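You operate a simulated robot arm through the tools that you are given. There is no shell and no other tool. Be economical: measure what you need, move in short steps, check, and stop when the job is done.

You are at the controls of a simulated robot arm. One attempt, no reset.

TASK
Grip the green-band valve body in the blue vice and pull its plug.
Fine: the plug goes into the black box; wind the vice fully open again.

Only the result counts: the job must be done as asked and must still hold three seconds after the hand-in. Knocking over, shifting, dropping, spilling or breaking anything else fails it.

THE ROBOT
A 6-joint arm with a two-finger parallel gripper, fixed in place. Base frame: the origin is at the foot of the arm, x ahead of it, y to its left, z up. Units: cm, rad, N and s.
With the tool pointing down near the work surface it reaches from about 14 to 42 cm from the base axis. Its first joint turns from -1.152 to 1.152 rad. Payload 2.7 kg.
The tool frame sits at the grasp point between the pads (the TCP): z along the fingers, y along the line on which they close. The tips reach 2.3 cm beyond it. The gripper opens to 9.4 cm. The fingers are 3.8 cm wide and 1 cm thick; the gripper's body (5.4 by 9.6 cm) begins 3.9 cm behind the TCP.
Orientation is told as [roll, pitch, yaw] about the base's x, y, z axes, in that order, counted from this pose: with the fingers straight down and closing along the base's y, the tool's x points along the base's -x, its y along +y and its z along -z.

THE INTERFACE
- The arm moves only by the tool arm_command. Its argument "motion" is a list of rows, each an object (a shift or turn left out is 0, a gripper value left out holds the last) with "translation": the shift along the tool's x, y, z in units of 50 mm (1.0 is 50 mm), a list of three; "dr": the turn, a rotation vector about the tool's x, y, z in units of 4 degrees (1.0 is 4 degrees), a list of three; "jaw": the closure, from 0 (fully open) to 1 (shut). In form: [{"translation": [x, y, z], "dr": [ax, ay, az], "jaw": jaw}, ...]. A call has 1 to 20 rows; each row shifts and turns the commanded pose from where the row before left it, along the tool's axes as they then stand. A call with a number of a shift or a turn outside -1 to 1 is refused whole. Each row takes 0.2 s and may step no farther than 5 cm and 0.15 rad from the row before; otherwise, or with a gripper value out of range, the whole call is refused. A pose out of reach is approached as far as the arm can. The call stops where the force on the tool passes 90 N (or 10 N more than at its start, if that is more) or the arm is blocked; 0.2 s more then pass. Each finger travels about 4.5 cm/s and halts on what it meets, pressing with about 40 N; the grip force reading is that of the motor and also rises with nothing between the fingers. The clock runs only during rows and for 0.2 s after the last one: add rows that do not move to give the fingers time. It gives the time, the measured TCP pose, the force on the tool (base axes), the opening and the grip force at its end, in the units of the frame above (readings bear some noise), and new pictures: "pictures" is both (left out), scene, wrist or none.
- Cameras (640 x 400 px; columns grow to the right, rows downward): "scene" is fixed at [8.68, -45.11, 139.61]; the picture's right is [0.60, -0.80, 0.00], its down [-0.51, -0.39, -0.76] and it looks along [0.61, 0.46, -0.65] (base axes); focal length 309 px, centre (320, 200). "wrist" rides on the gripper at [-3.9, 0, -4.4] in the tool frame; the picture's right is [0.00, -1.00, 0.00], its down [0.97, 0.00, -0.24] and it looks along [0.24, 0.00, 0.97] (tool axes); focal length 218 px, centre (320, 200).
- pixel_to_xyz(camera, pixels): for up to 12 pixels [column, row] of the newest picture of that camera ("zoom" is the newest enlarged one), the place [x, y, z] in the base frame of the surface seen there, good to about 0.3 cm. It takes no simulated time.
- close_up(camera, box): a new picture of the part [left, top, right, bottom] of that camera's present view, enlarged. It takes no simulated time.
- close_job(): hands the job in; it is judged then, once.

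Keep the steps short. Do not move on a guess: measure, check each grasp and each placing, and mend mistakes. In all there are 80 turns and 150 pictures (those below and enlarged ones count). Leave the gripper open and the arm clear of the work at the hand-in unless told otherwise, and finish with a single line.

The tools are called after "Call:" as name(argument=value, ...) on one line, values as JSON. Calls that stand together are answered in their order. arm_command: Moves the arm, as the interface text tells. Its arguments: {"type":"object","properties":{"motion":{"type":"array","items":{"type":"object","properties":{"translation":{"type":"array","items":{"type":"number"}},"dr":{"type":"array","items":{"type":"number"}},"jaw":{"type":"number"}}}},"pictures":{"type":"string","enum":["both","scene","wrist","none"]}},"required":["motion"]} The other tools are called the same way: pixel_to_xyz (camera, pixels) gives the place of the surface under pixels of a picture; close_up (camera, box) takes an enlarged picture of a part of a camera's view; close_job () hands the job in.

At the start:

```text
clock: 0.0
eef_pos: [33.74, -8.12, 115.66]
orientation: [-0.001, -0.001, 0.001]
contact_force: [0.6, 0.0, 0.3]
opening: 9.42
grip_force: 0.0
```

scene: 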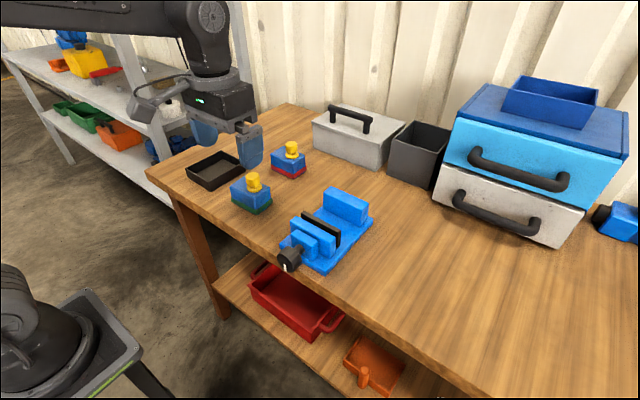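
wrist: 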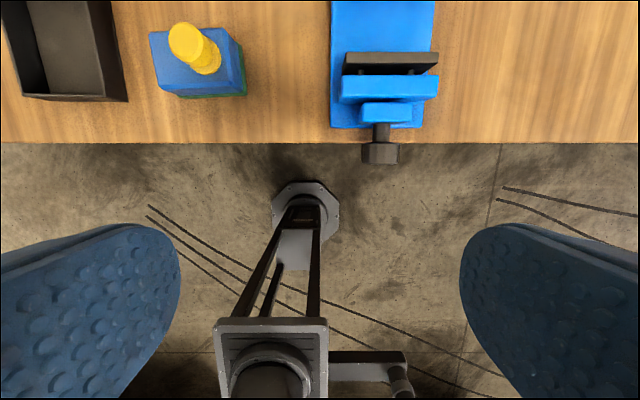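

I see the green-band body near (251,193), the vice near (325,232), and a black tray near (214,170) plus a dark box near (420,155). I'll enlarge and measure these first.

Call:
close_up(camera="scene", box=[170, 120, 390, 280])

Call:
pixel_to_xyz(camera="scene", pixels=[[252, 180], [251, 192], [290, 148], [345, 200], [320, 228], [310, 240], [289, 262], [290, 215], [215, 172], [415, 150], [380, 260], [350, 235]])

Call:
close_up(camera="wrist", box=[0, 0, 480, 200])

```text
2.50 times, centred on (280, 200) of scene
```

zoom: 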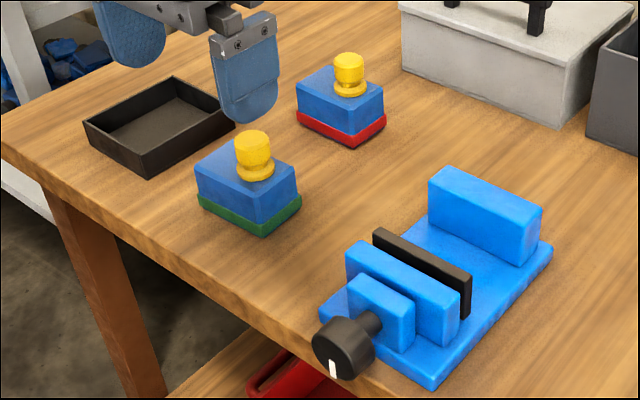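

```text
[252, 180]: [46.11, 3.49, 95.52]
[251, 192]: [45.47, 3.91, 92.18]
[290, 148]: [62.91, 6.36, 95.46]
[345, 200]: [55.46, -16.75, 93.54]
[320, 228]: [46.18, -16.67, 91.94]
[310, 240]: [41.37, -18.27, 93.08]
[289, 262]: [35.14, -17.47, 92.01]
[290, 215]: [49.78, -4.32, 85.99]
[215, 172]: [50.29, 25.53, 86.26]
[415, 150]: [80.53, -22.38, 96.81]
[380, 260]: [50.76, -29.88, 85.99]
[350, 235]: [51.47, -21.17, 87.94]
```

```text
1.33 times, centred on (240, 100) of wrist
```

zoom: 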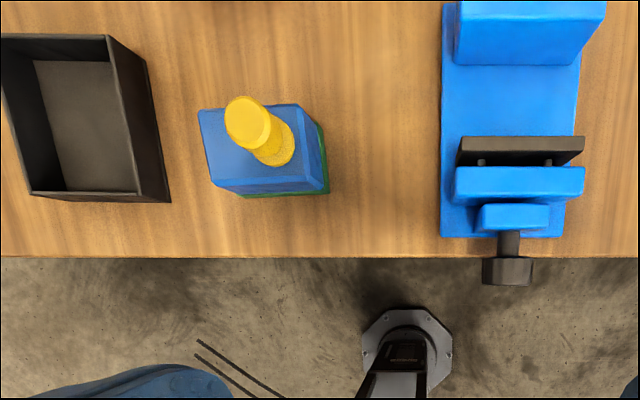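

The bench top measures z≈86 rather than 30, so I'll trust the measurements. Next I compare the two dark boxes and measure the vice and body in detail.

Call:
close_up(camera="scene", box=[160, 90, 480, 290])

Call:
close_up(camera="scene", box=[265, 180, 385, 280])

Call:
pixel_to_xyz(camera="wrist", pixels=[[190, 45], [170, 60], [165, 85], [208, 65], [240, 55], [235, 90], [390, 65], [385, 90], [385, 112], [380, 155], [345, 90], [437, 90]])

```text
2.00 times, centred on (320, 190) of scene
```

zoom: 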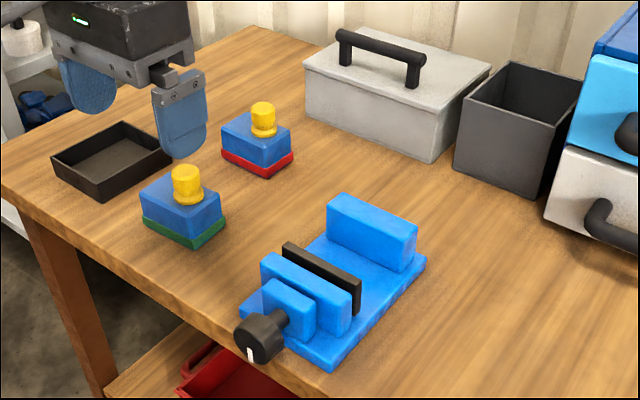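

```text
4.00 times, centred on (325, 230) of scene
```

zoom: 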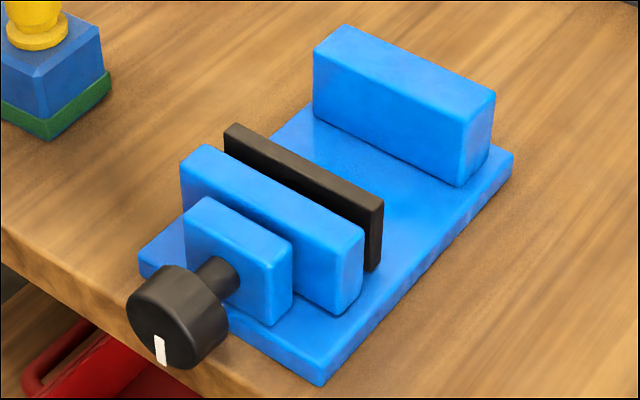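

```text
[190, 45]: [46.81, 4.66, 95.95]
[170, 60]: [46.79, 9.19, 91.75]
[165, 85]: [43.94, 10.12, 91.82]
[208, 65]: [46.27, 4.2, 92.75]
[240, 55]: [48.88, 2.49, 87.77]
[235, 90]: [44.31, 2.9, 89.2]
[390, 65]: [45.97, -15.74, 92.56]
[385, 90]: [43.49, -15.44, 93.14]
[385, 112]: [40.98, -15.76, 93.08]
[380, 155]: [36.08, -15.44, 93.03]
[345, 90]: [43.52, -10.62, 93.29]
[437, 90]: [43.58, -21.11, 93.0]
```

The tray at (215,172) is the black box, and the tall one at the back reads dark grey. I'll move the camera overhead (tool −x by 14 cm) to measure accurately and check the reach.

Call:
arm_command(motion=[{"translation": [-0.7, 0, 0]}, {"translation": [-0.7, 0, 0]}, {"translation": [-0.7, 0, 0]}, {"translation": [-0.7, 0, 0]}, {}], pictures="both")

```text
clock: 1.2
eef_pos: [47.66, -8.27, 115.86]
orientation: [0.001, -0.001, 0.001]
contact_force: [-0.6, -0.1, -0.2]
opening: 9.41
grip_force: 0.0
```

scene: 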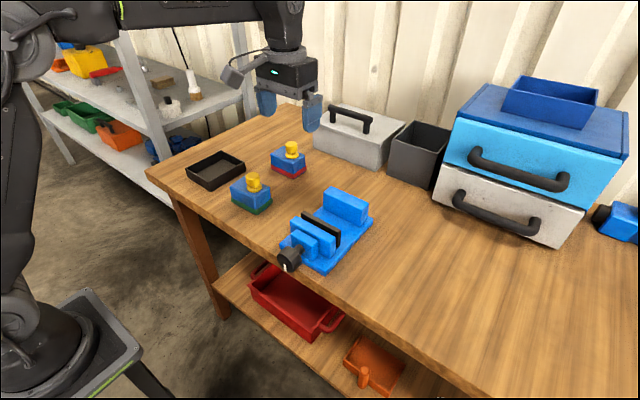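
wrist: 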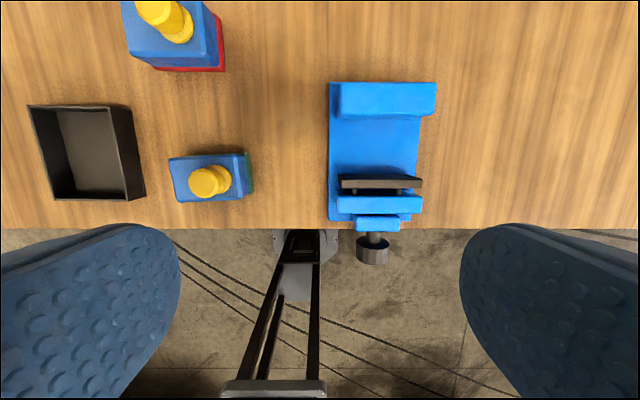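

It reaches well. Now I measure the body, vice and tray on the enlarged wrist view.

Call:
close_up(camera="wrist", box=[150, 130, 270, 220])

Call:
pixel_to_xyz(camera="wrist", pixels=[[170, 162], [180, 200], [242, 192], [237, 158], [206, 182], [340, 100], [434, 100], [385, 112], [342, 181], [421, 181], [372, 240], [389, 250]])

Call:
pixel_to_xyz(camera="wrist", pixels=[[380, 204], [376, 226], [333, 150], [415, 150], [380, 150], [90, 150], [35, 108], [128, 108], [52, 197], [138, 196], [250, 180], [357, 250]])

Call:
close_up(camera="wrist", box=[310, 70, 460, 270])

```text
4.44 times, centred on (210, 175) of wrist
```

zoom: 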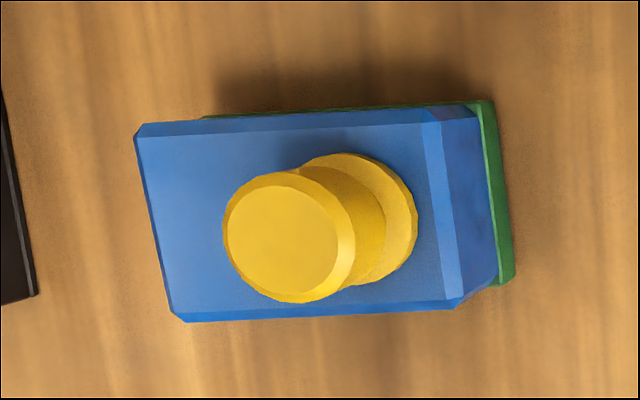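

```text
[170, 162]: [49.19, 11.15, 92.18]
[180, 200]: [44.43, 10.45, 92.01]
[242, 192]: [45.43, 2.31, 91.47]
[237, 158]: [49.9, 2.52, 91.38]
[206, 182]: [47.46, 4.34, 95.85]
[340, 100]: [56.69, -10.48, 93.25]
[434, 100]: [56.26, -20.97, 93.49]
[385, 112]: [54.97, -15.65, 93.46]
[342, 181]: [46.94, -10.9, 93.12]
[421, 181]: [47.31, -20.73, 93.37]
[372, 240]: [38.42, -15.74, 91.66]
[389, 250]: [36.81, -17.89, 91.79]
```

```text
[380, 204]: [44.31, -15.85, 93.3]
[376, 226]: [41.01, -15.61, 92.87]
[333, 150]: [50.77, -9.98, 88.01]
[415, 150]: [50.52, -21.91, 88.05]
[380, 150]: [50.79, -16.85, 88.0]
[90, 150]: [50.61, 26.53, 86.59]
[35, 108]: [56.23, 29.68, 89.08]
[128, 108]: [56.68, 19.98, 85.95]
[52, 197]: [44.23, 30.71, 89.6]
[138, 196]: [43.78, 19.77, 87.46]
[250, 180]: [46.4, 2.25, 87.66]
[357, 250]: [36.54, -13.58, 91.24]
```

```text
2.00 times, centred on (385, 170) of wrist
```

zoom: 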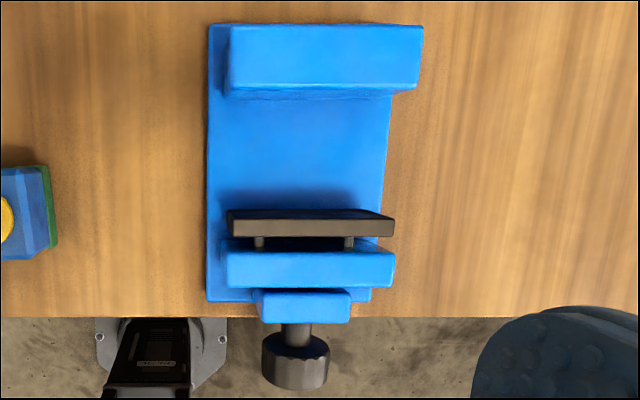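

Body is about 8.4 cm along y, 4.7 cm along x, turned about +6.5°, with centre near (47.2, 6.6). The vice gap runs from about x 47.5 to 54.7 around y −15.8. I'll hover straight above the body, turned to match, and measure its length again.

Call:
arm_command(motion=[{"translation": [0.02, 0.74, 0.49]}, {"translation": [0.02, 0.74, 0.49]}, {"translation": [0.02, 0.74, 0.49]}, {"translation": [0.03, 0.74, 0.49]}, {"dr": [0, 0, -0.8]}, {"dr": [0, 0, -0.8]}, {}], pictures="wrist")

Call:
close_up(camera="wrist", box=[200, 100, 440, 250])

```text
clock: 2.8
eef_pos: [47.38, 6.6, 105.78]
orientation: [0.0, 0.0, 0.112]
contact_force: [0.7, -0.7, 0.1]
opening: 9.42
grip_force: 0.0
```

wrist: 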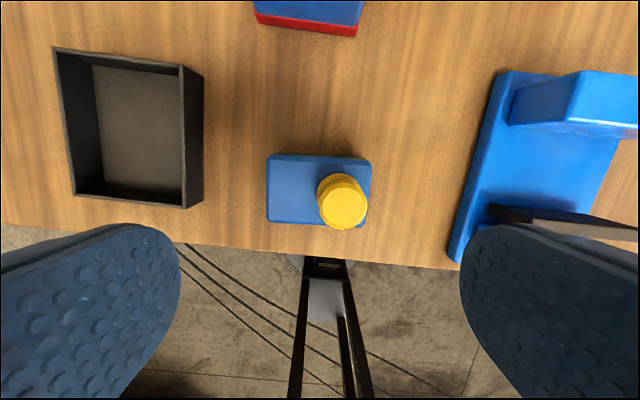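

```text
2.67 times, centred on (320, 175) of wrist
```

zoom: 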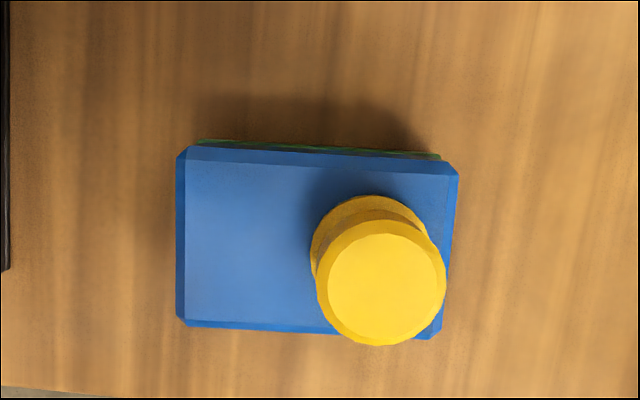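

Call:
pixel_to_xyz(camera="zoom", pixels=[[185, 165], [185, 240], [185, 312], [452, 180], [448, 220], [300, 157], [300, 322], [250, 155], [250, 320], [381, 285], [381, 225], [435, 160]])

Call:
pixel_to_xyz(camera="wrist", pixels=[[140, 130], [60, 52], [182, 68], [185, 205], [76, 192], [150, 180], [125, 80], [125, 195], [193, 140]])

```text
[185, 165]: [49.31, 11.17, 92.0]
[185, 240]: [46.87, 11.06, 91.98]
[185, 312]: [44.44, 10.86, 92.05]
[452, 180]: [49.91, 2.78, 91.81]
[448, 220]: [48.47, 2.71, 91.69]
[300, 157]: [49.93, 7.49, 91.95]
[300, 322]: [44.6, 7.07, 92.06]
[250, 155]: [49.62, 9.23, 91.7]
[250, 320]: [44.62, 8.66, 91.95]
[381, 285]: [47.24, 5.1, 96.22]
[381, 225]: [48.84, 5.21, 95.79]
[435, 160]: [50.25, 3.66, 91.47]
```

```text
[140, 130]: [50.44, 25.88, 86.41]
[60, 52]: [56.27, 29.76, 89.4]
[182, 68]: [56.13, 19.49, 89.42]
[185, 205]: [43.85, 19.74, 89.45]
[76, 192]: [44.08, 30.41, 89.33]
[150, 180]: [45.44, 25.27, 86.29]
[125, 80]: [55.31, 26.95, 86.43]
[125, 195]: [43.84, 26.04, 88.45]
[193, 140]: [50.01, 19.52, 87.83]
```

Body spans y 2.7–11.1 and x 44.4–49.9 with yaw ≈ 0.055. Plug top is z≈96.2. I align and go down to z≈97 (tips still above the body top), then check.

Call:
arm_command(motion=[{"dr": [0, 0, 0.82]}, {"translation": [0.036, 0.066, 0.4]}, {"translation": [0, 0, 0.7]}, {"translation": [0, 0, 0.65]}, {}, {}], pictures="both")

```text
clock: 4.2
eef_pos: [47.06, 6.73, 97.1]
orientation: [-0.001, 0.001, 0.054]
contact_force: [-0.2, -0.5, -0.6]
opening: 9.41
grip_force: 0.1
```

scene: 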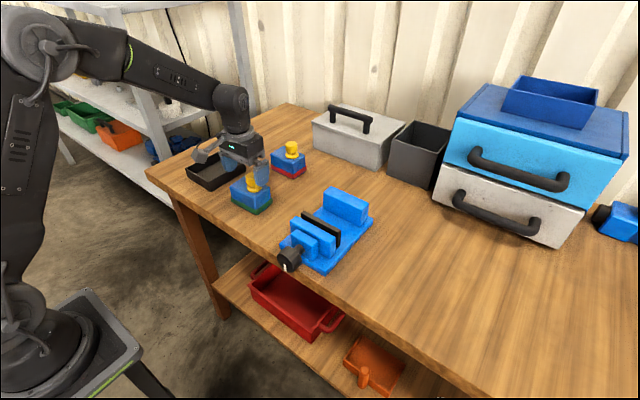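
wrist: 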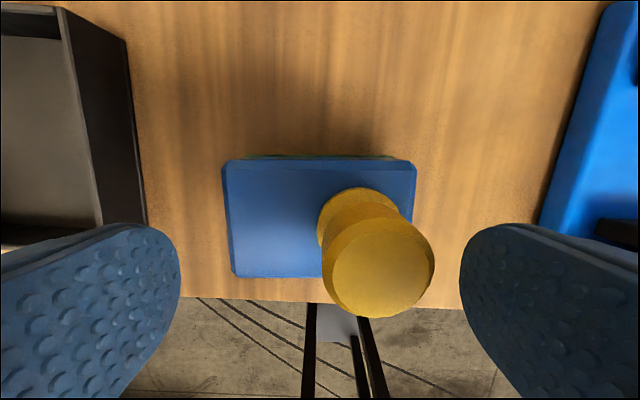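

The body is centred (edges at columns 222 and 416, mid 319) and square. I go down 4.3 cm in small steps.

Call:
arm_command(motion=[{"translation": [0, 0, 0.3]}, {"translation": [0, 0, 0.3]}, {"translation": [0, 0, 0.25]}, {}], pictures="both")

Call:
close_up(camera="scene", box=[190, 120, 310, 220])

```text
clock: 5.2
eef_pos: [47.19, 6.9, 92.95]
orientation: [-0.001, -0.002, 0.055]
contact_force: [-0.2, 0.1, 0.2]
opening: 9.38
grip_force: 0.1
```

scene: 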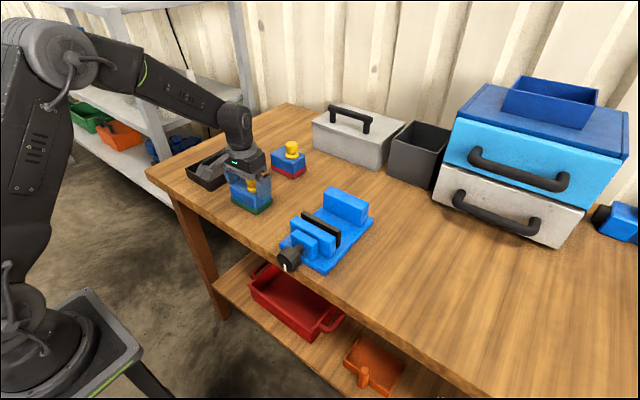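
wrist: 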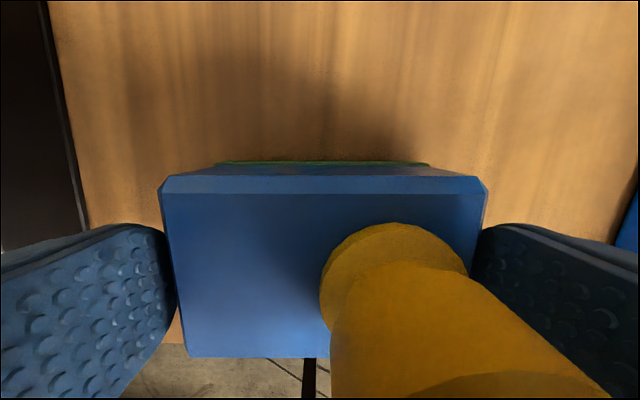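

```text
4.00 times, centred on (250, 170) of scene
```

zoom: 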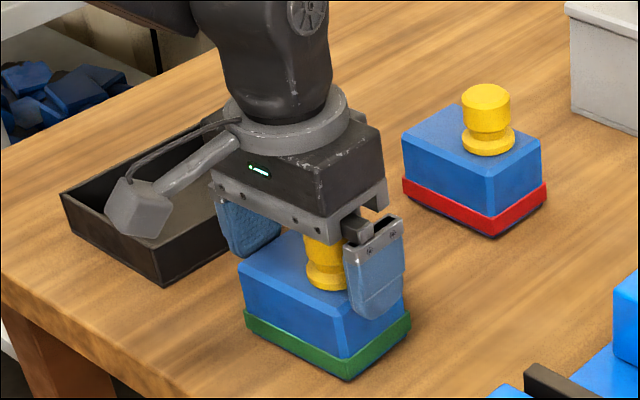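

The fingers straddle the body with no contact. Closing now.

Call:
arm_command(motion=[{"jaw": 0.5}, {}, {}, {}], pictures="wrist")

```text
clock: 6.2
eef_pos: [47.03, 6.8, 93.04]
orientation: [0.0, 0.0, 0.054]
contact_force: [1.0, -1.2, 0.7]
opening: 8.97
grip_force: 40.3
```

wrist: 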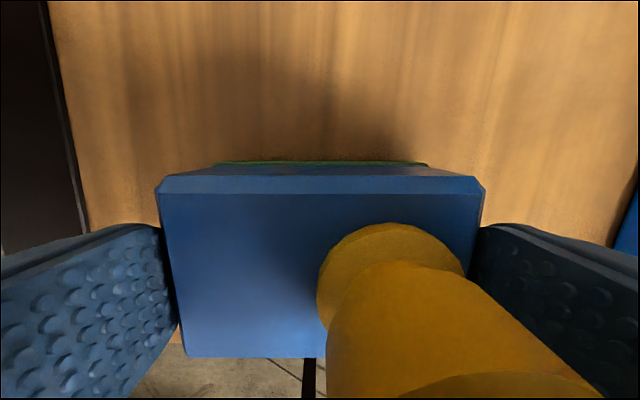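

Gripped at 8.97 cm and 40 N. Lifting 10 cm straight up.

Call:
arm_command(motion=[{"translation": [0, 0, -0.2]}, {"translation": [0, 0, -0.45]}, {"translation": [0, 0, -0.45]}, {"translation": [0, 0, -0.45]}, {"translation": [0, 0, -0.45]}, {}], pictures="both")

```text
clock: 7.6
eef_pos: [47.03, 6.84, 102.75]
orientation: [0.0, 0.0, 0.054]
contact_force: [-0.9, -0.5, 0.7]
opening: 4.7
grip_force: 0.0
```

scene: 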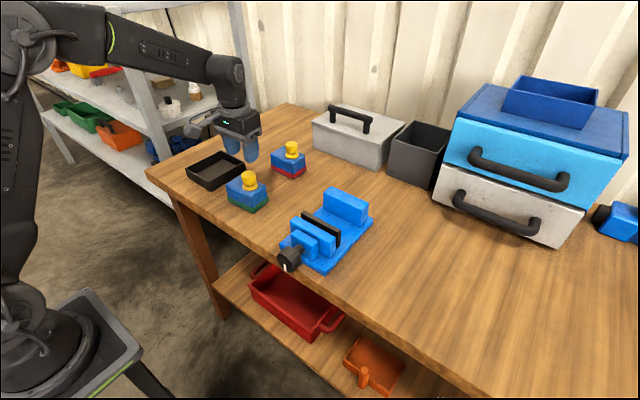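
wrist: 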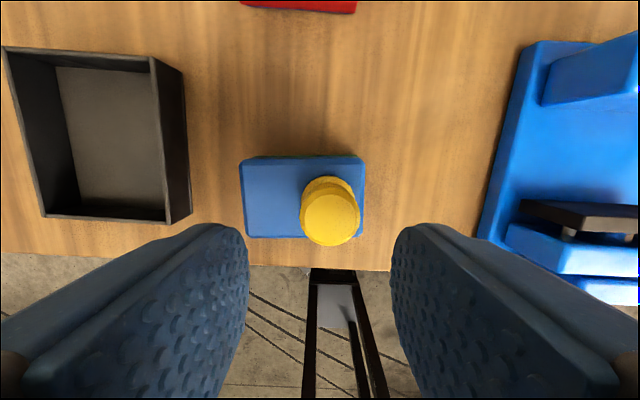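

The body slipped out and stayed on the bench, shifted slightly. The grip only caught the top edge, because the plug keeps the palm high. I open the gripper and measure the body again before deciding on a deeper grip.

Call:
arm_command(motion=[{"jaw": 0}, {}, {}, {}], pictures="wrist")

Call:
close_up(camera="wrist", box=[224, 140, 384, 240])

Call:
close_up(camera="scene", box=[210, 160, 290, 220])

```text
clock: 8.6
eef_pos: [47.16, 6.94, 102.7]
orientation: [0.0, -0.001, 0.055]
contact_force: [0.4, -0.5, -0.3]
opening: 9.42
grip_force: 0.1
```

wrist: 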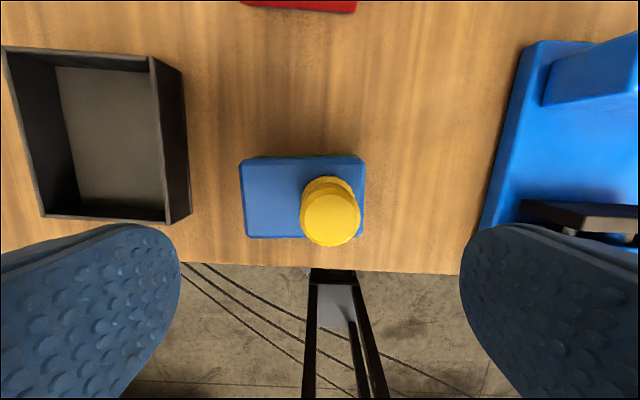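

```text
4.00 times, centred on (304, 190) of wrist
```

zoom: 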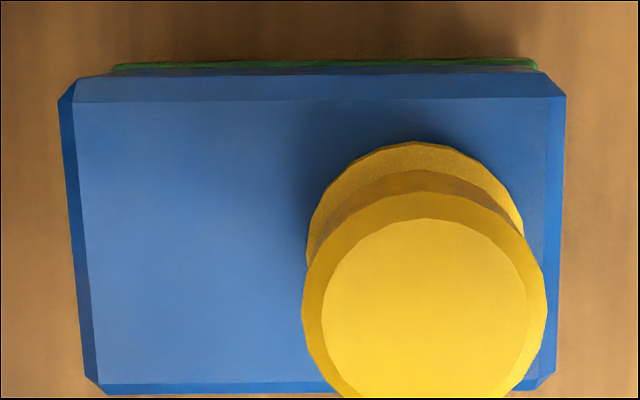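

```text
6.67 times, centred on (250, 190) of scene
```

zoom: 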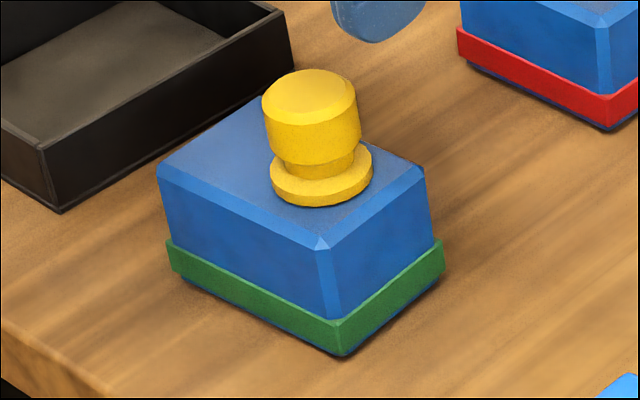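

Call:
pixel_to_xyz(camera="wrist", pixels=[[241, 162], [242, 185], [246, 234], [364, 165], [363, 185], [270, 158], [270, 236], [340, 158], [330, 218], [330, 180], [300, 190]])

Call:
pixel_to_xyz(camera="zoom", pixels=[[310, 82], [310, 130], [320, 195], [190, 200], [180, 225], [375, 230], [430, 195], [335, 345]])

```text
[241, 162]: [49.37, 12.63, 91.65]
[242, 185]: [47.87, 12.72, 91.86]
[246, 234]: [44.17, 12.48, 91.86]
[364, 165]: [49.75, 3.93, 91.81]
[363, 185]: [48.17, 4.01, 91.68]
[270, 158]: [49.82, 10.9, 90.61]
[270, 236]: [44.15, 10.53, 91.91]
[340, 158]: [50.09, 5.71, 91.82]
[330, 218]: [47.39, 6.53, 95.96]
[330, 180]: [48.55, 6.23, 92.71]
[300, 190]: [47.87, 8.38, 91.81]
```

```text
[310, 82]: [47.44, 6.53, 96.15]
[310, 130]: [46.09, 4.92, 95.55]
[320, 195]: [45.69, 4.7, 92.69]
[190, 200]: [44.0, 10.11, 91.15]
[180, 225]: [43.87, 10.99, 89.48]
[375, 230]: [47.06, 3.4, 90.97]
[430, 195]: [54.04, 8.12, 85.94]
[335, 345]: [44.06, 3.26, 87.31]
```

Now the body spans y 3.9–12.7 and x 44.2–49.9, with the plug centre at y≈6.4. A deeper grip works if I close across the narrow width (5.6 cm) on the plug-free +y end, so the palm clears the plug. I turn the tool by +90° while staying high.

Call:
arm_command(motion=[{"dr": [0, 0, -1]}, {"dr": [0, 0, -1]}, {"dr": [0, 0, -1]}, {"dr": [0, 0, -1]}, {"dr": [0, 0, -1]}, {"dr": [0, 0, -1]}, {"dr": [0, 0, -1]}, {"dr": [0, 0, -1]}, {"dr": [0, 0, -1]}, {"dr": [0, 0, -1]}, {"dr": [0, 0, -1]}, {"dr": [0, 0, -1]}, {"dr": [0, 0, -1]}, {"dr": [0, 0, -1]}, {"dr": [0, 0, -1]}, {"dr": [0, 0, -1]}, {"dr": [0, 0, -1]}, {"dr": [0, 0, -1]}, {"dr": [0, 0, -1]}, {"dr": [0, 0, -1]}], pictures="none")

```text
clock: 12.8
eef_pos: [46.94, 7.11, 102.99]
orientation: [0.0, 0.0, 1.452]
contact_force: [0.4, 0.2, -0.4]
opening: 9.41
grip_force: 0.0
```

Call:
arm_command(motion=[{"dr": [0, 0, -1]}, {"dr": [0, 0, -1]}, {"dr": [0, 0, -0.5]}, {"translation": [-0.38, 0, 0]}, {"translation": [-0.38, 0, 0]}, {}], pictures="both")

Call:
close_up(camera="wrist", box=[200, 100, 440, 250])

```text
clock: 14.2
eef_pos: [46.89, 10.72, 102.81]
orientation: [-0.002, 0.0, 1.625]
contact_force: [0.4, 0.6, 0.2]
opening: 9.38
grip_force: 0.0
```

scene: 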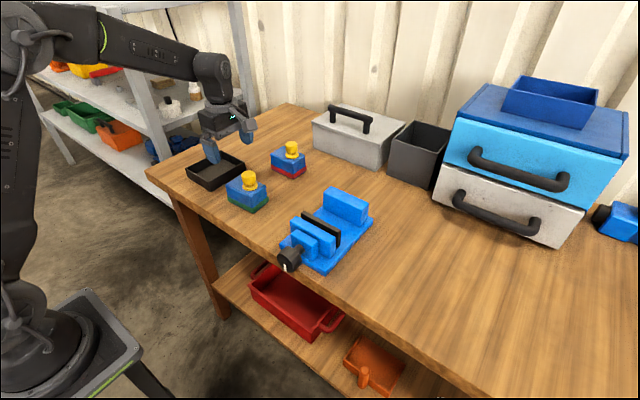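
wrist: 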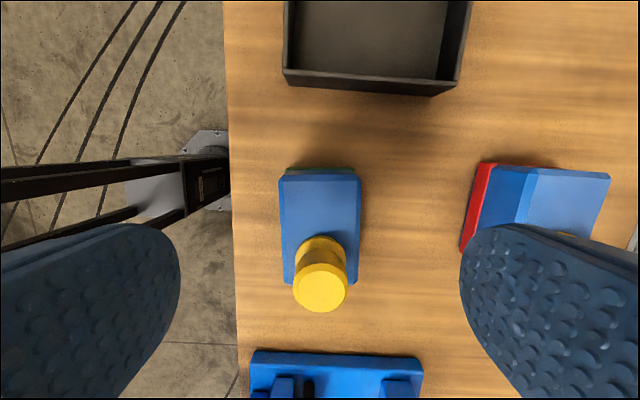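

```text
2.67 times, centred on (320, 175) of wrist
```

zoom: 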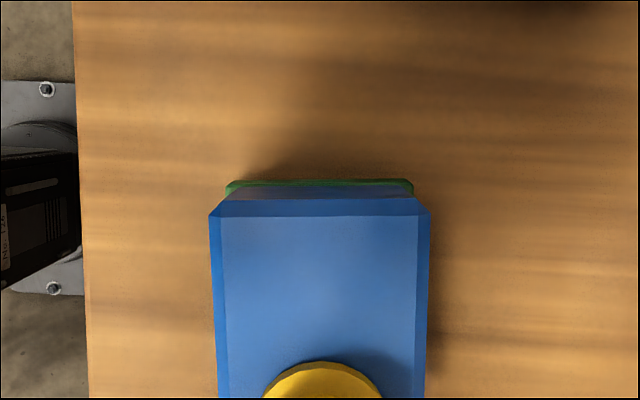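

Body is centred (columns 278–361) and square to the fingers. I shift 0.3 cm more away from the plug and go down to z≈90.3.

Call:
arm_command(motion=[{"translation": [-0.06, 0, 0.5]}, {"translation": [0, 0, 0.6]}, {"translation": [0, 0, 0.5]}, {"translation": [0, 0, 0.45]}, {"translation": [0, 0, 0.45]}, {}], pictures="both")

Call:
close_up(camera="scene", box=[190, 120, 310, 220])

```text
clock: 15.6
eef_pos: [46.76, 11.02, 90.39]
orientation: [0.001, 0.001, 1.625]
contact_force: [-0.2, 0.2, -0.3]
opening: 9.42
grip_force: 0.2
```

scene: 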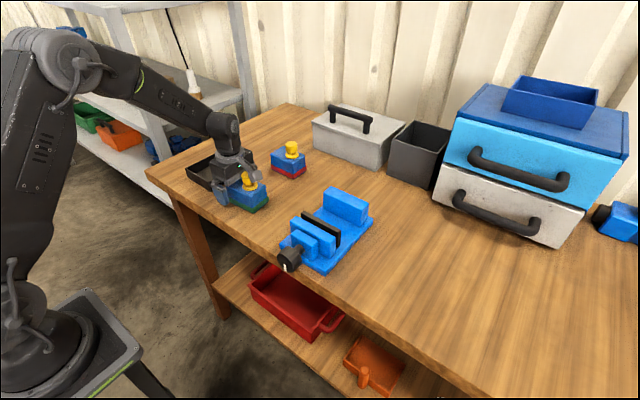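
wrist: 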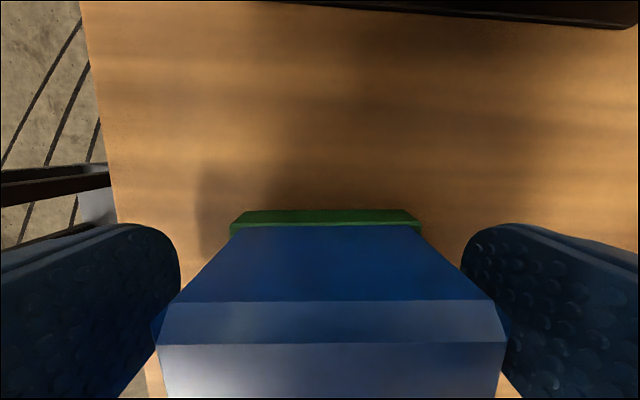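

```text
4.00 times, centred on (250, 170) of scene
```

zoom: 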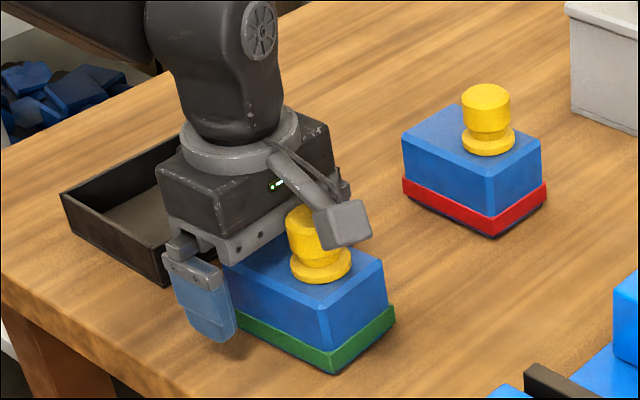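

No contact, and the fingers flank the body. There's a small cube on the gripper near the plug, so I check its height and then close.

Call:
pixel_to_xyz(camera="zoom", pixels=[[345, 205], [340, 230], [345, 243], [325, 215], [300, 225], [320, 265]])

Call:
arm_command(motion=[{"jaw": 0.9}, {}, {}, {}, {}, {}], pictures="wrist")

```text
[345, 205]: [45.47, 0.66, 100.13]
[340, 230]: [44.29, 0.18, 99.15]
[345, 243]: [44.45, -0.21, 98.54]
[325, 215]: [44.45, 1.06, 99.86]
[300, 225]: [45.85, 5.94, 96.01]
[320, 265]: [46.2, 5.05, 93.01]
```

```text
clock: 17.0
eef_pos: [46.72, 11.21, 90.2]
orientation: [0.0, -0.001, 1.626]
contact_force: [1.8, -0.4, 0.7]
opening: 6.01
grip_force: 39.8
```

wrist: 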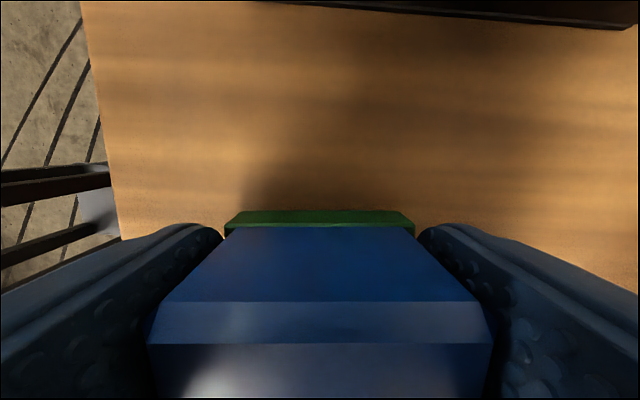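

Gripped at 6.0 cm with 40 N. Test lift of 1.5 cm, slowly.

Call:
arm_command(motion=[{"translation": [0, 0, -0.05]}, {"translation": [0, 0, -0.05]}, {"translation": [0, 0, -0.1]}, {"translation": [0, 0, -0.1]}, {}, {}], pictures="both")

Call:
close_up(camera="scene", box=[190, 120, 310, 220])

```text
clock: 18.4
eef_pos: [46.82, 11.09, 91.94]
orientation: [0.0, 0.0, 1.626]
contact_force: [-0.3, -0.5, -4.4]
opening: 5.95
grip_force: 40.0
```

scene: 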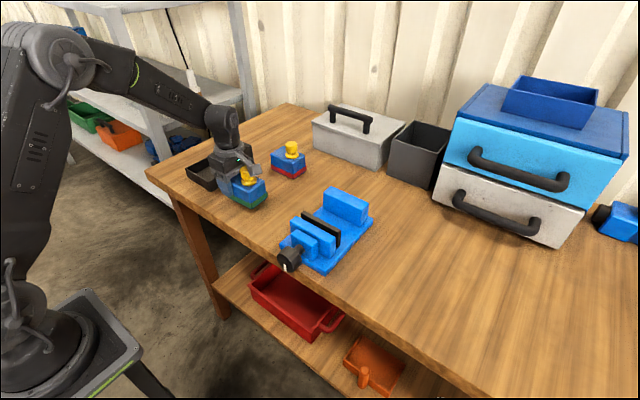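
wrist: 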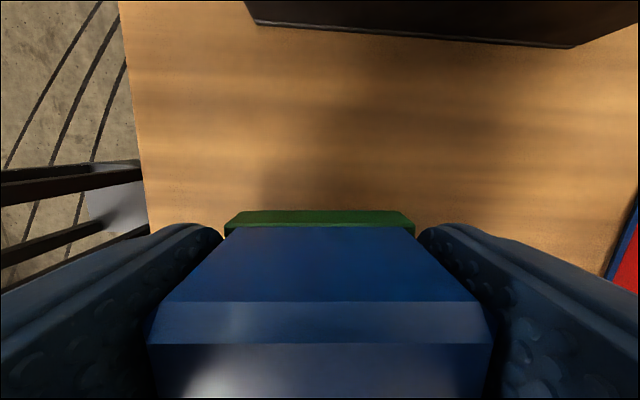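

```text
4.00 times, centred on (250, 170) of scene
```

zoom: 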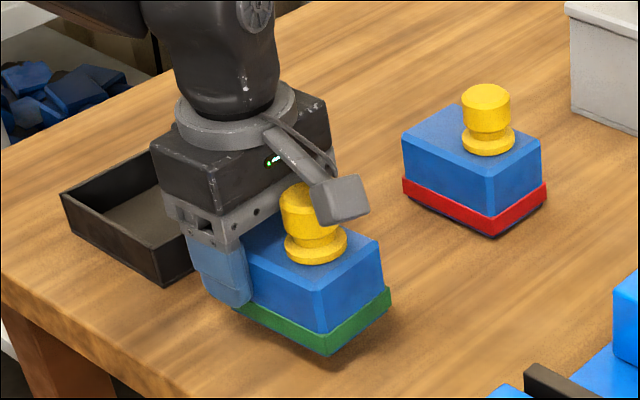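

The body is held firmly, weighs 4.4 N and hangs level. I lift to z≈100.3, square it up by 3°, and carry it to hover at (51.15, −8.3), with the fingers just outside the jaw ends.

Call:
arm_command(motion=[{"translation": [0, 0, -0.4]}, {"translation": [0, 0, -0.44]}, {"translation": [0, 0, -0.44]}, {"translation": [0, 0, -0.4]}, {"dr": [0, 0, 0.78]}, {"translation": [0.55, -0.124, 0]}, {"translation": [0.55, -0.124, 0]}, {"translation": [0.55, -0.124, 0]}, {"translation": [0.55, -0.124, 0]}, {"translation": [0.55, -0.124, 0]}, {"translation": [0.55, -0.124, 0]}, {"translation": [0.55, -0.124, 0]}, {}], pictures="both")

Call:
close_up(camera="scene", box=[240, 120, 400, 280])

```text
clock: 21.2
eef_pos: [51.2, -8.18, 100.23]
orientation: [0.001, 0.002, 1.57]
contact_force: [0.0, 0.5, -4.2]
opening: 5.96
grip_force: 39.7
```

scene: 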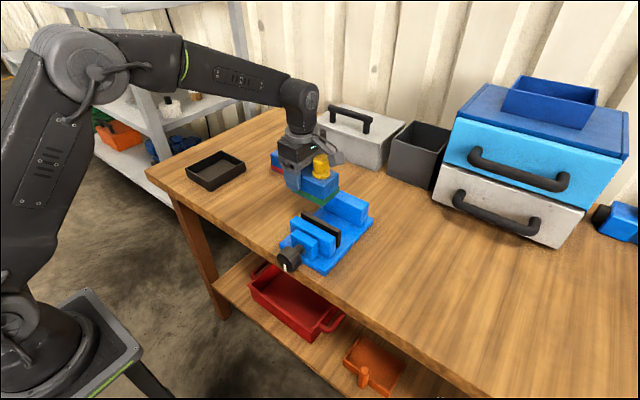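
wrist: 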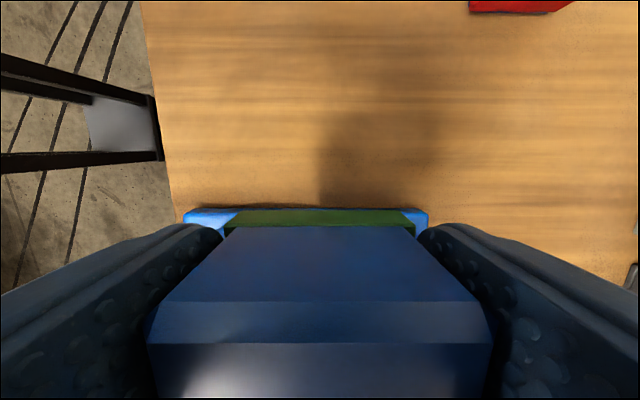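

```text
2.50 times, centred on (320, 200) of scene
```

zoom: 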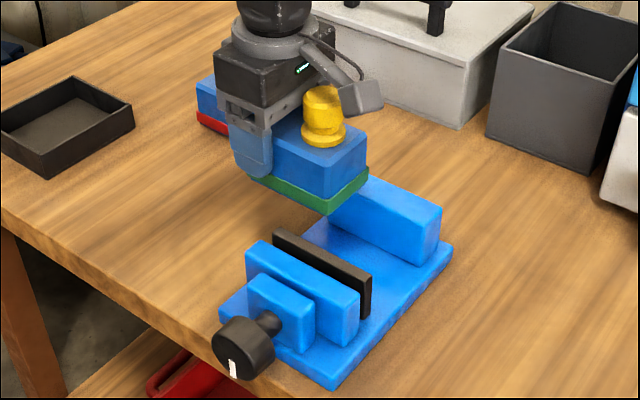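

Before lowering I measure the jaw ends and inner faces again.

Call:
pixel_to_xyz(camera="zoom", pixels=[[277, 235], [368, 279], [370, 285], [325, 256], [320, 254], [420, 232], [380, 205], [400, 240], [370, 188], [439, 210], [345, 178], [365, 320]])

Call:
pixel_to_xyz(camera="wrist", pixels=[[190, 216], [424, 214], [210, 212], [320, 218], [320, 320], [320, 260]])

```text
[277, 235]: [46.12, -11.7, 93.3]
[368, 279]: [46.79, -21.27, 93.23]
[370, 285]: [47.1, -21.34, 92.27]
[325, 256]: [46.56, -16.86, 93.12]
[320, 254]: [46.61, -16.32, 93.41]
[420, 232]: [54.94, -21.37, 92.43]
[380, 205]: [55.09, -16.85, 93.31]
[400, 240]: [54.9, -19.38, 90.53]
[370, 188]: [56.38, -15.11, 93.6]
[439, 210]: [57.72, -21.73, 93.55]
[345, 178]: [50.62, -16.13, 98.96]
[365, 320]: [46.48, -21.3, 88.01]
```

```text
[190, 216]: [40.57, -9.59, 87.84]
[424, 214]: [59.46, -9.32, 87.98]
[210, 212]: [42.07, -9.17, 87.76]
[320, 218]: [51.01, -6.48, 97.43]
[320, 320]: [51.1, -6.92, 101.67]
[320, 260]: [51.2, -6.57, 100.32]
```

Jaw faces are at x≈47.2 and 54.95 (middle 51.1) and the jaw end is at y≈−10.6. The fingers' inner edge at −10.1 clears it. I lower 7.4 cm.

Call:
arm_command(motion=[{"translation": [0, 0.01, 0.3]}, {"translation": [0, 0, 0.3]}, {"translation": [0, 0, 0.3]}, {"translation": [0, 0, 0.3]}, {"translation": [0, 0, 0.28]}, {}], pictures="both")

Call:
close_up(camera="scene", box=[260, 160, 380, 280])

```text
clock: 22.6
eef_pos: [51.1, -8.05, 92.92]
orientation: [0.0, 0.001, 1.572]
contact_force: [-0.1, -0.3, -4.3]
opening: 5.97
grip_force: 39.7
```

scene: 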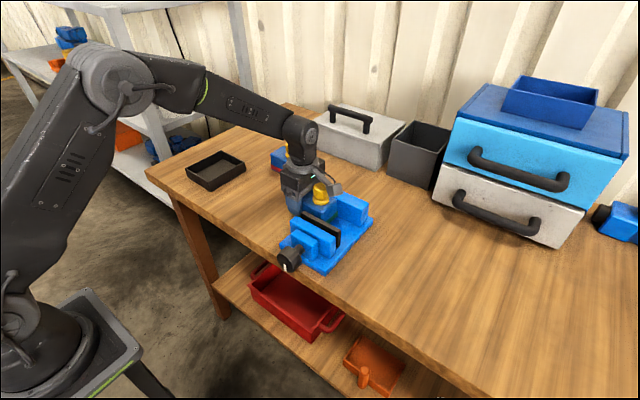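
wrist: 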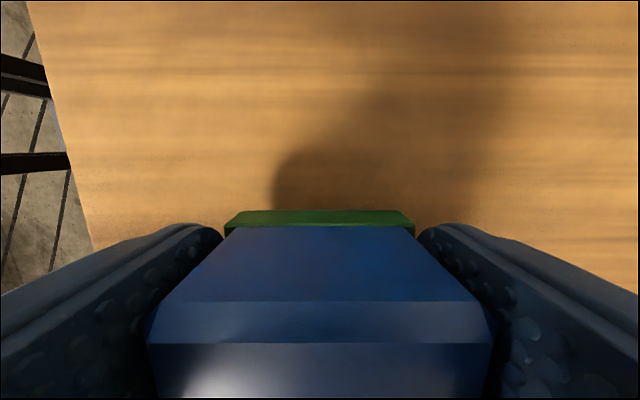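

```text
3.33 times, centred on (320, 220) of scene
```

zoom: 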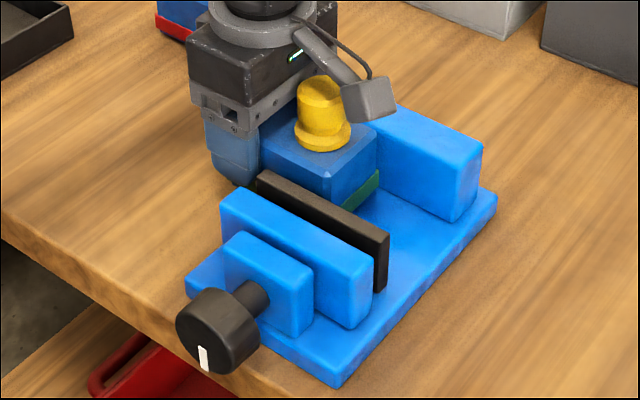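

It goes in cleanly. I lower in 1 mm steps and watch for the weight to come off.

Call:
arm_command(motion=[{"translation": [0, 0, 0.04]}, {"translation": [0, 0, 0.04]}, {"translation": [0, 0, 0.03]}, {}], pictures="none")

```text
clock: 23.6
eef_pos: [51.09, -8.11, 92.37]
orientation: [0.0, 0.001, 1.57]
contact_force: [-0.3, -0.4, -4.9]
opening: 5.98
grip_force: 39.8
```

Call:
arm_command(motion=[{"translation": [0, 0, 0.03]}, {}, {}], pictures="none")

```text
clock: 24.4
eef_pos: [51.01, -8.12, 92.34]
orientation: [-0.001, -0.001, 1.572]
contact_force: [-1.5, -1.0, 0.6]
opening: 6.0
grip_force: 40.2
```

Weight is now on the vice plate. I open the fingers, back off +y by 4.6 cm, close the empty fingers, and then push the body's end face to centre it in the jaws.

Call:
arm_command(motion=[{"jaw": 0.2}, {}, {}, {"translation": [-0.3, 0, 0]}, {"translation": [-0.3, 0, 0]}, {"translation": [-0.32, 0, 0]}, {}], pictures="both")

Call:
close_up(camera="scene", box=[240, 140, 390, 280])

```text
clock: 26.0
eef_pos: [50.97, -3.52, 92.3]
orientation: [0.0, 0.0, 1.57]
contact_force: [-0.3, 0.4, 0.5]
opening: 7.51
grip_force: 0.2
```

scene: 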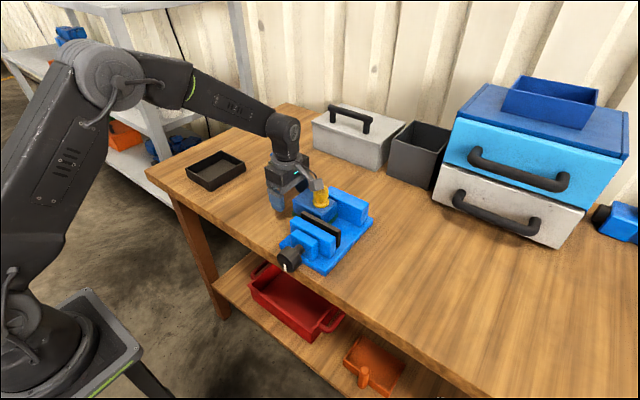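
wrist: 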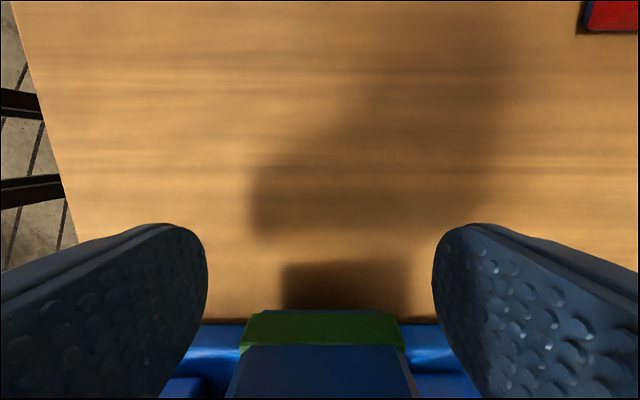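

```text
2.86 times, centred on (315, 210) of scene
```

zoom: 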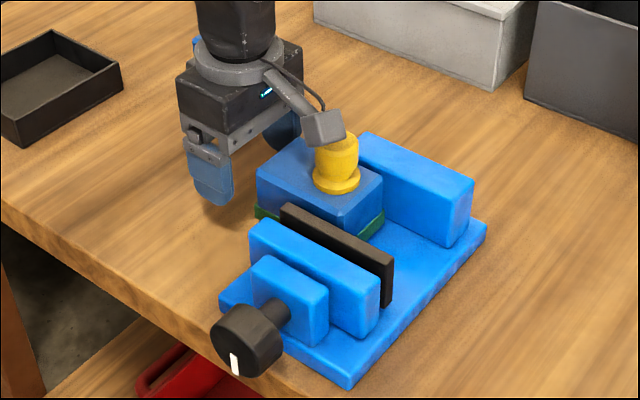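

The body sits level on the plate. I close the fingers, drop 0.7 cm and push gently toward −y.

Call:
arm_command(motion=[{"jaw": 1}, {}, {}, {}, {}, {"translation": [0, 0, 0.13]}, {"translation": [0.2, 0, 0]}, {"translation": [0.1, 0, 0]}, {"translation": [0.1, 0, 0]}, {"translation": [0.1, 0, 0]}, {"translation": [0.1, 0, 0]}, {"translation": [0.1, 0, 0]}, {}], pictures="both")

Call:
close_up(camera="scene", box=[240, 140, 390, 280])

```text
clock: 28.8
eef_pos: [51.14, -7.09, 91.61]
orientation: [0.0, 0.0, 1.57]
contact_force: [-0.6, 3.6, 3.5]
opening: 0.0
grip_force: 39.7
```

scene: 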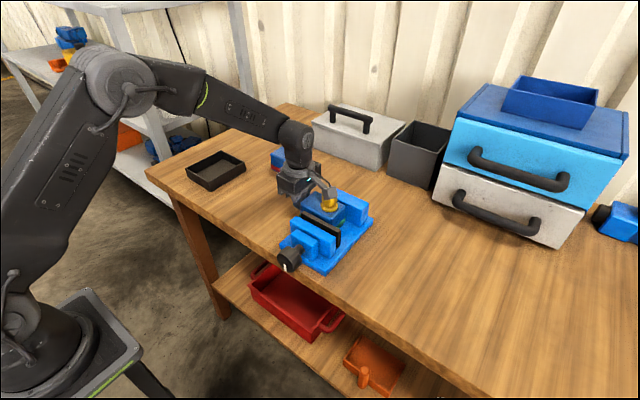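
wrist: 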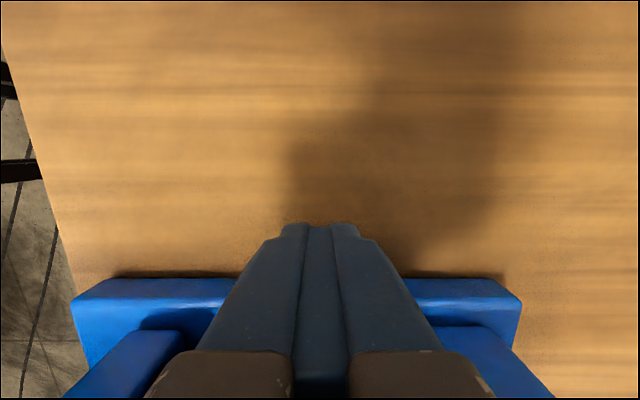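

```text
2.86 times, centred on (315, 210) of scene
```

zoom: 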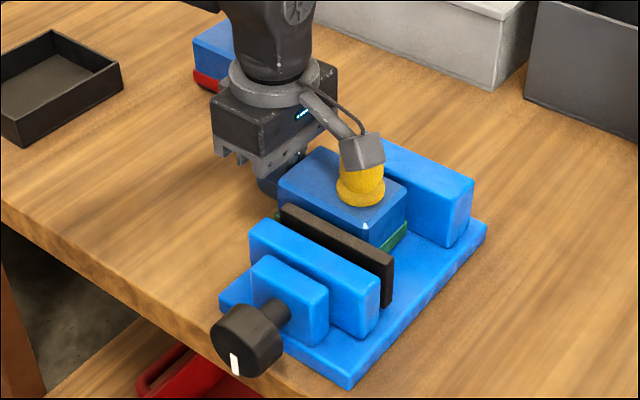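

Pushing works with only 3.6 N and the body slides straight. I push another 2.3 cm.

Call:
arm_command(motion=[{"translation": [0.1, 0, 0]}, {"translation": [0.1, 0, 0]}, {"translation": [0.1, 0, 0]}, {"translation": [0.1, 0, 0]}, {"translation": [0.06, 0, 0]}, {}, {"translation": [-0.3, 0, 0]}, {"translation": [-0.3, 0, 0]}, {"translation": [0, 0, -0.7]}, {"translation": [0, 0, -0.8]}, {"translation": [0, 0, -0.5], "jaw": 0.4}, {}], pictures="both")

Call:
close_up(camera="scene", box=[260, 170, 380, 280])

```text
clock: 31.4
eef_pos: [51.08, -6.28, 101.45]
orientation: [0.0, 0.0, 1.571]
contact_force: [0.5, -0.3, -0.7]
opening: 5.07
grip_force: 0.3
```

scene: 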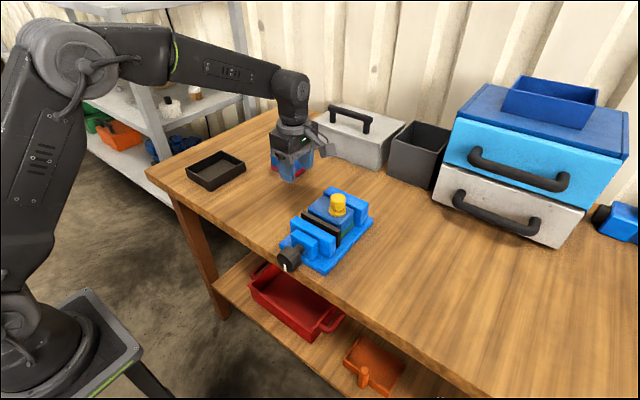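
wrist: 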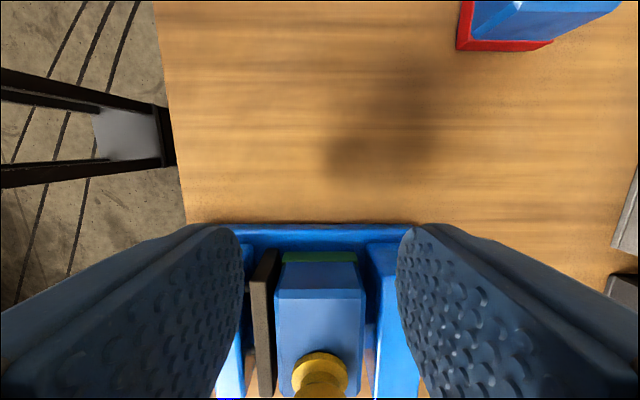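

```text
3.64 times, centred on (320, 225) of scene
```

zoom: 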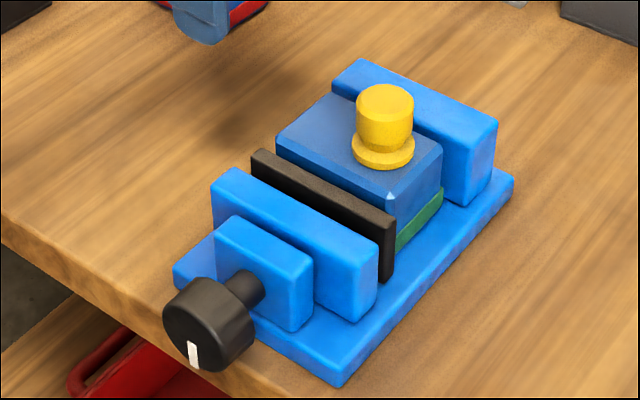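

The body is well placed: centred and level between the jaws. Next is the knob, which has its axis along x. I measure it while turning the tool back to yaw 0.

Call:
pixel_to_xyz(camera="zoom", pixels=[[190, 325], [185, 300], [215, 285], [235, 305], [245, 325], [245, 282], [260, 290], [195, 355], [170, 310], [220, 350], [100, 260], [265, 245]])

Call:
arm_command(motion=[{"dr": [0, 0, 1]}, {"dr": [0, 0, 1]}, {"dr": [0, 0, 1]}, {"dr": [0, 0, 1]}, {"dr": [0, 0, 1]}, {"dr": [0, 0, 1]}, {"dr": [0, 0, 1]}, {"dr": [0, 0, 1]}, {"dr": [0, 0, 1]}, {"dr": [0, 0, 1]}, {"dr": [0, 0, 1]}, {"dr": [0, 0, 1]}, {"dr": [0, 0, 1]}, {"dr": [0, 0, 1]}, {"dr": [0, 0, 1]}, {"dr": [0, 0, 1]}, {"dr": [0, 0, 1]}, {"dr": [0, 0, 1]}, {"dr": [0, 0, 1]}, {"dr": [0, 0, 1]}], pictures="none")

```text
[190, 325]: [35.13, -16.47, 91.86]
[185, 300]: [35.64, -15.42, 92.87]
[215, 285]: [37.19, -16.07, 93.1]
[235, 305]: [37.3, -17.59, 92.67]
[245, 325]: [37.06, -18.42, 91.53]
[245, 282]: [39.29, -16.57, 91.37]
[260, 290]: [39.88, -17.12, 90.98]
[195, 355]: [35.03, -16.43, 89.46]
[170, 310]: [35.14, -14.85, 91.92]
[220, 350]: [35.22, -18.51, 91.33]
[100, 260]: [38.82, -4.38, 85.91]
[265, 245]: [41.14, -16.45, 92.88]
```

```text
clock: 35.6
eef_pos: [51.03, -6.47, 101.51]
orientation: [-0.001, 0.0, 0.172]
contact_force: [1.0, -0.2, -0.4]
opening: 5.61
grip_force: 0.1
```

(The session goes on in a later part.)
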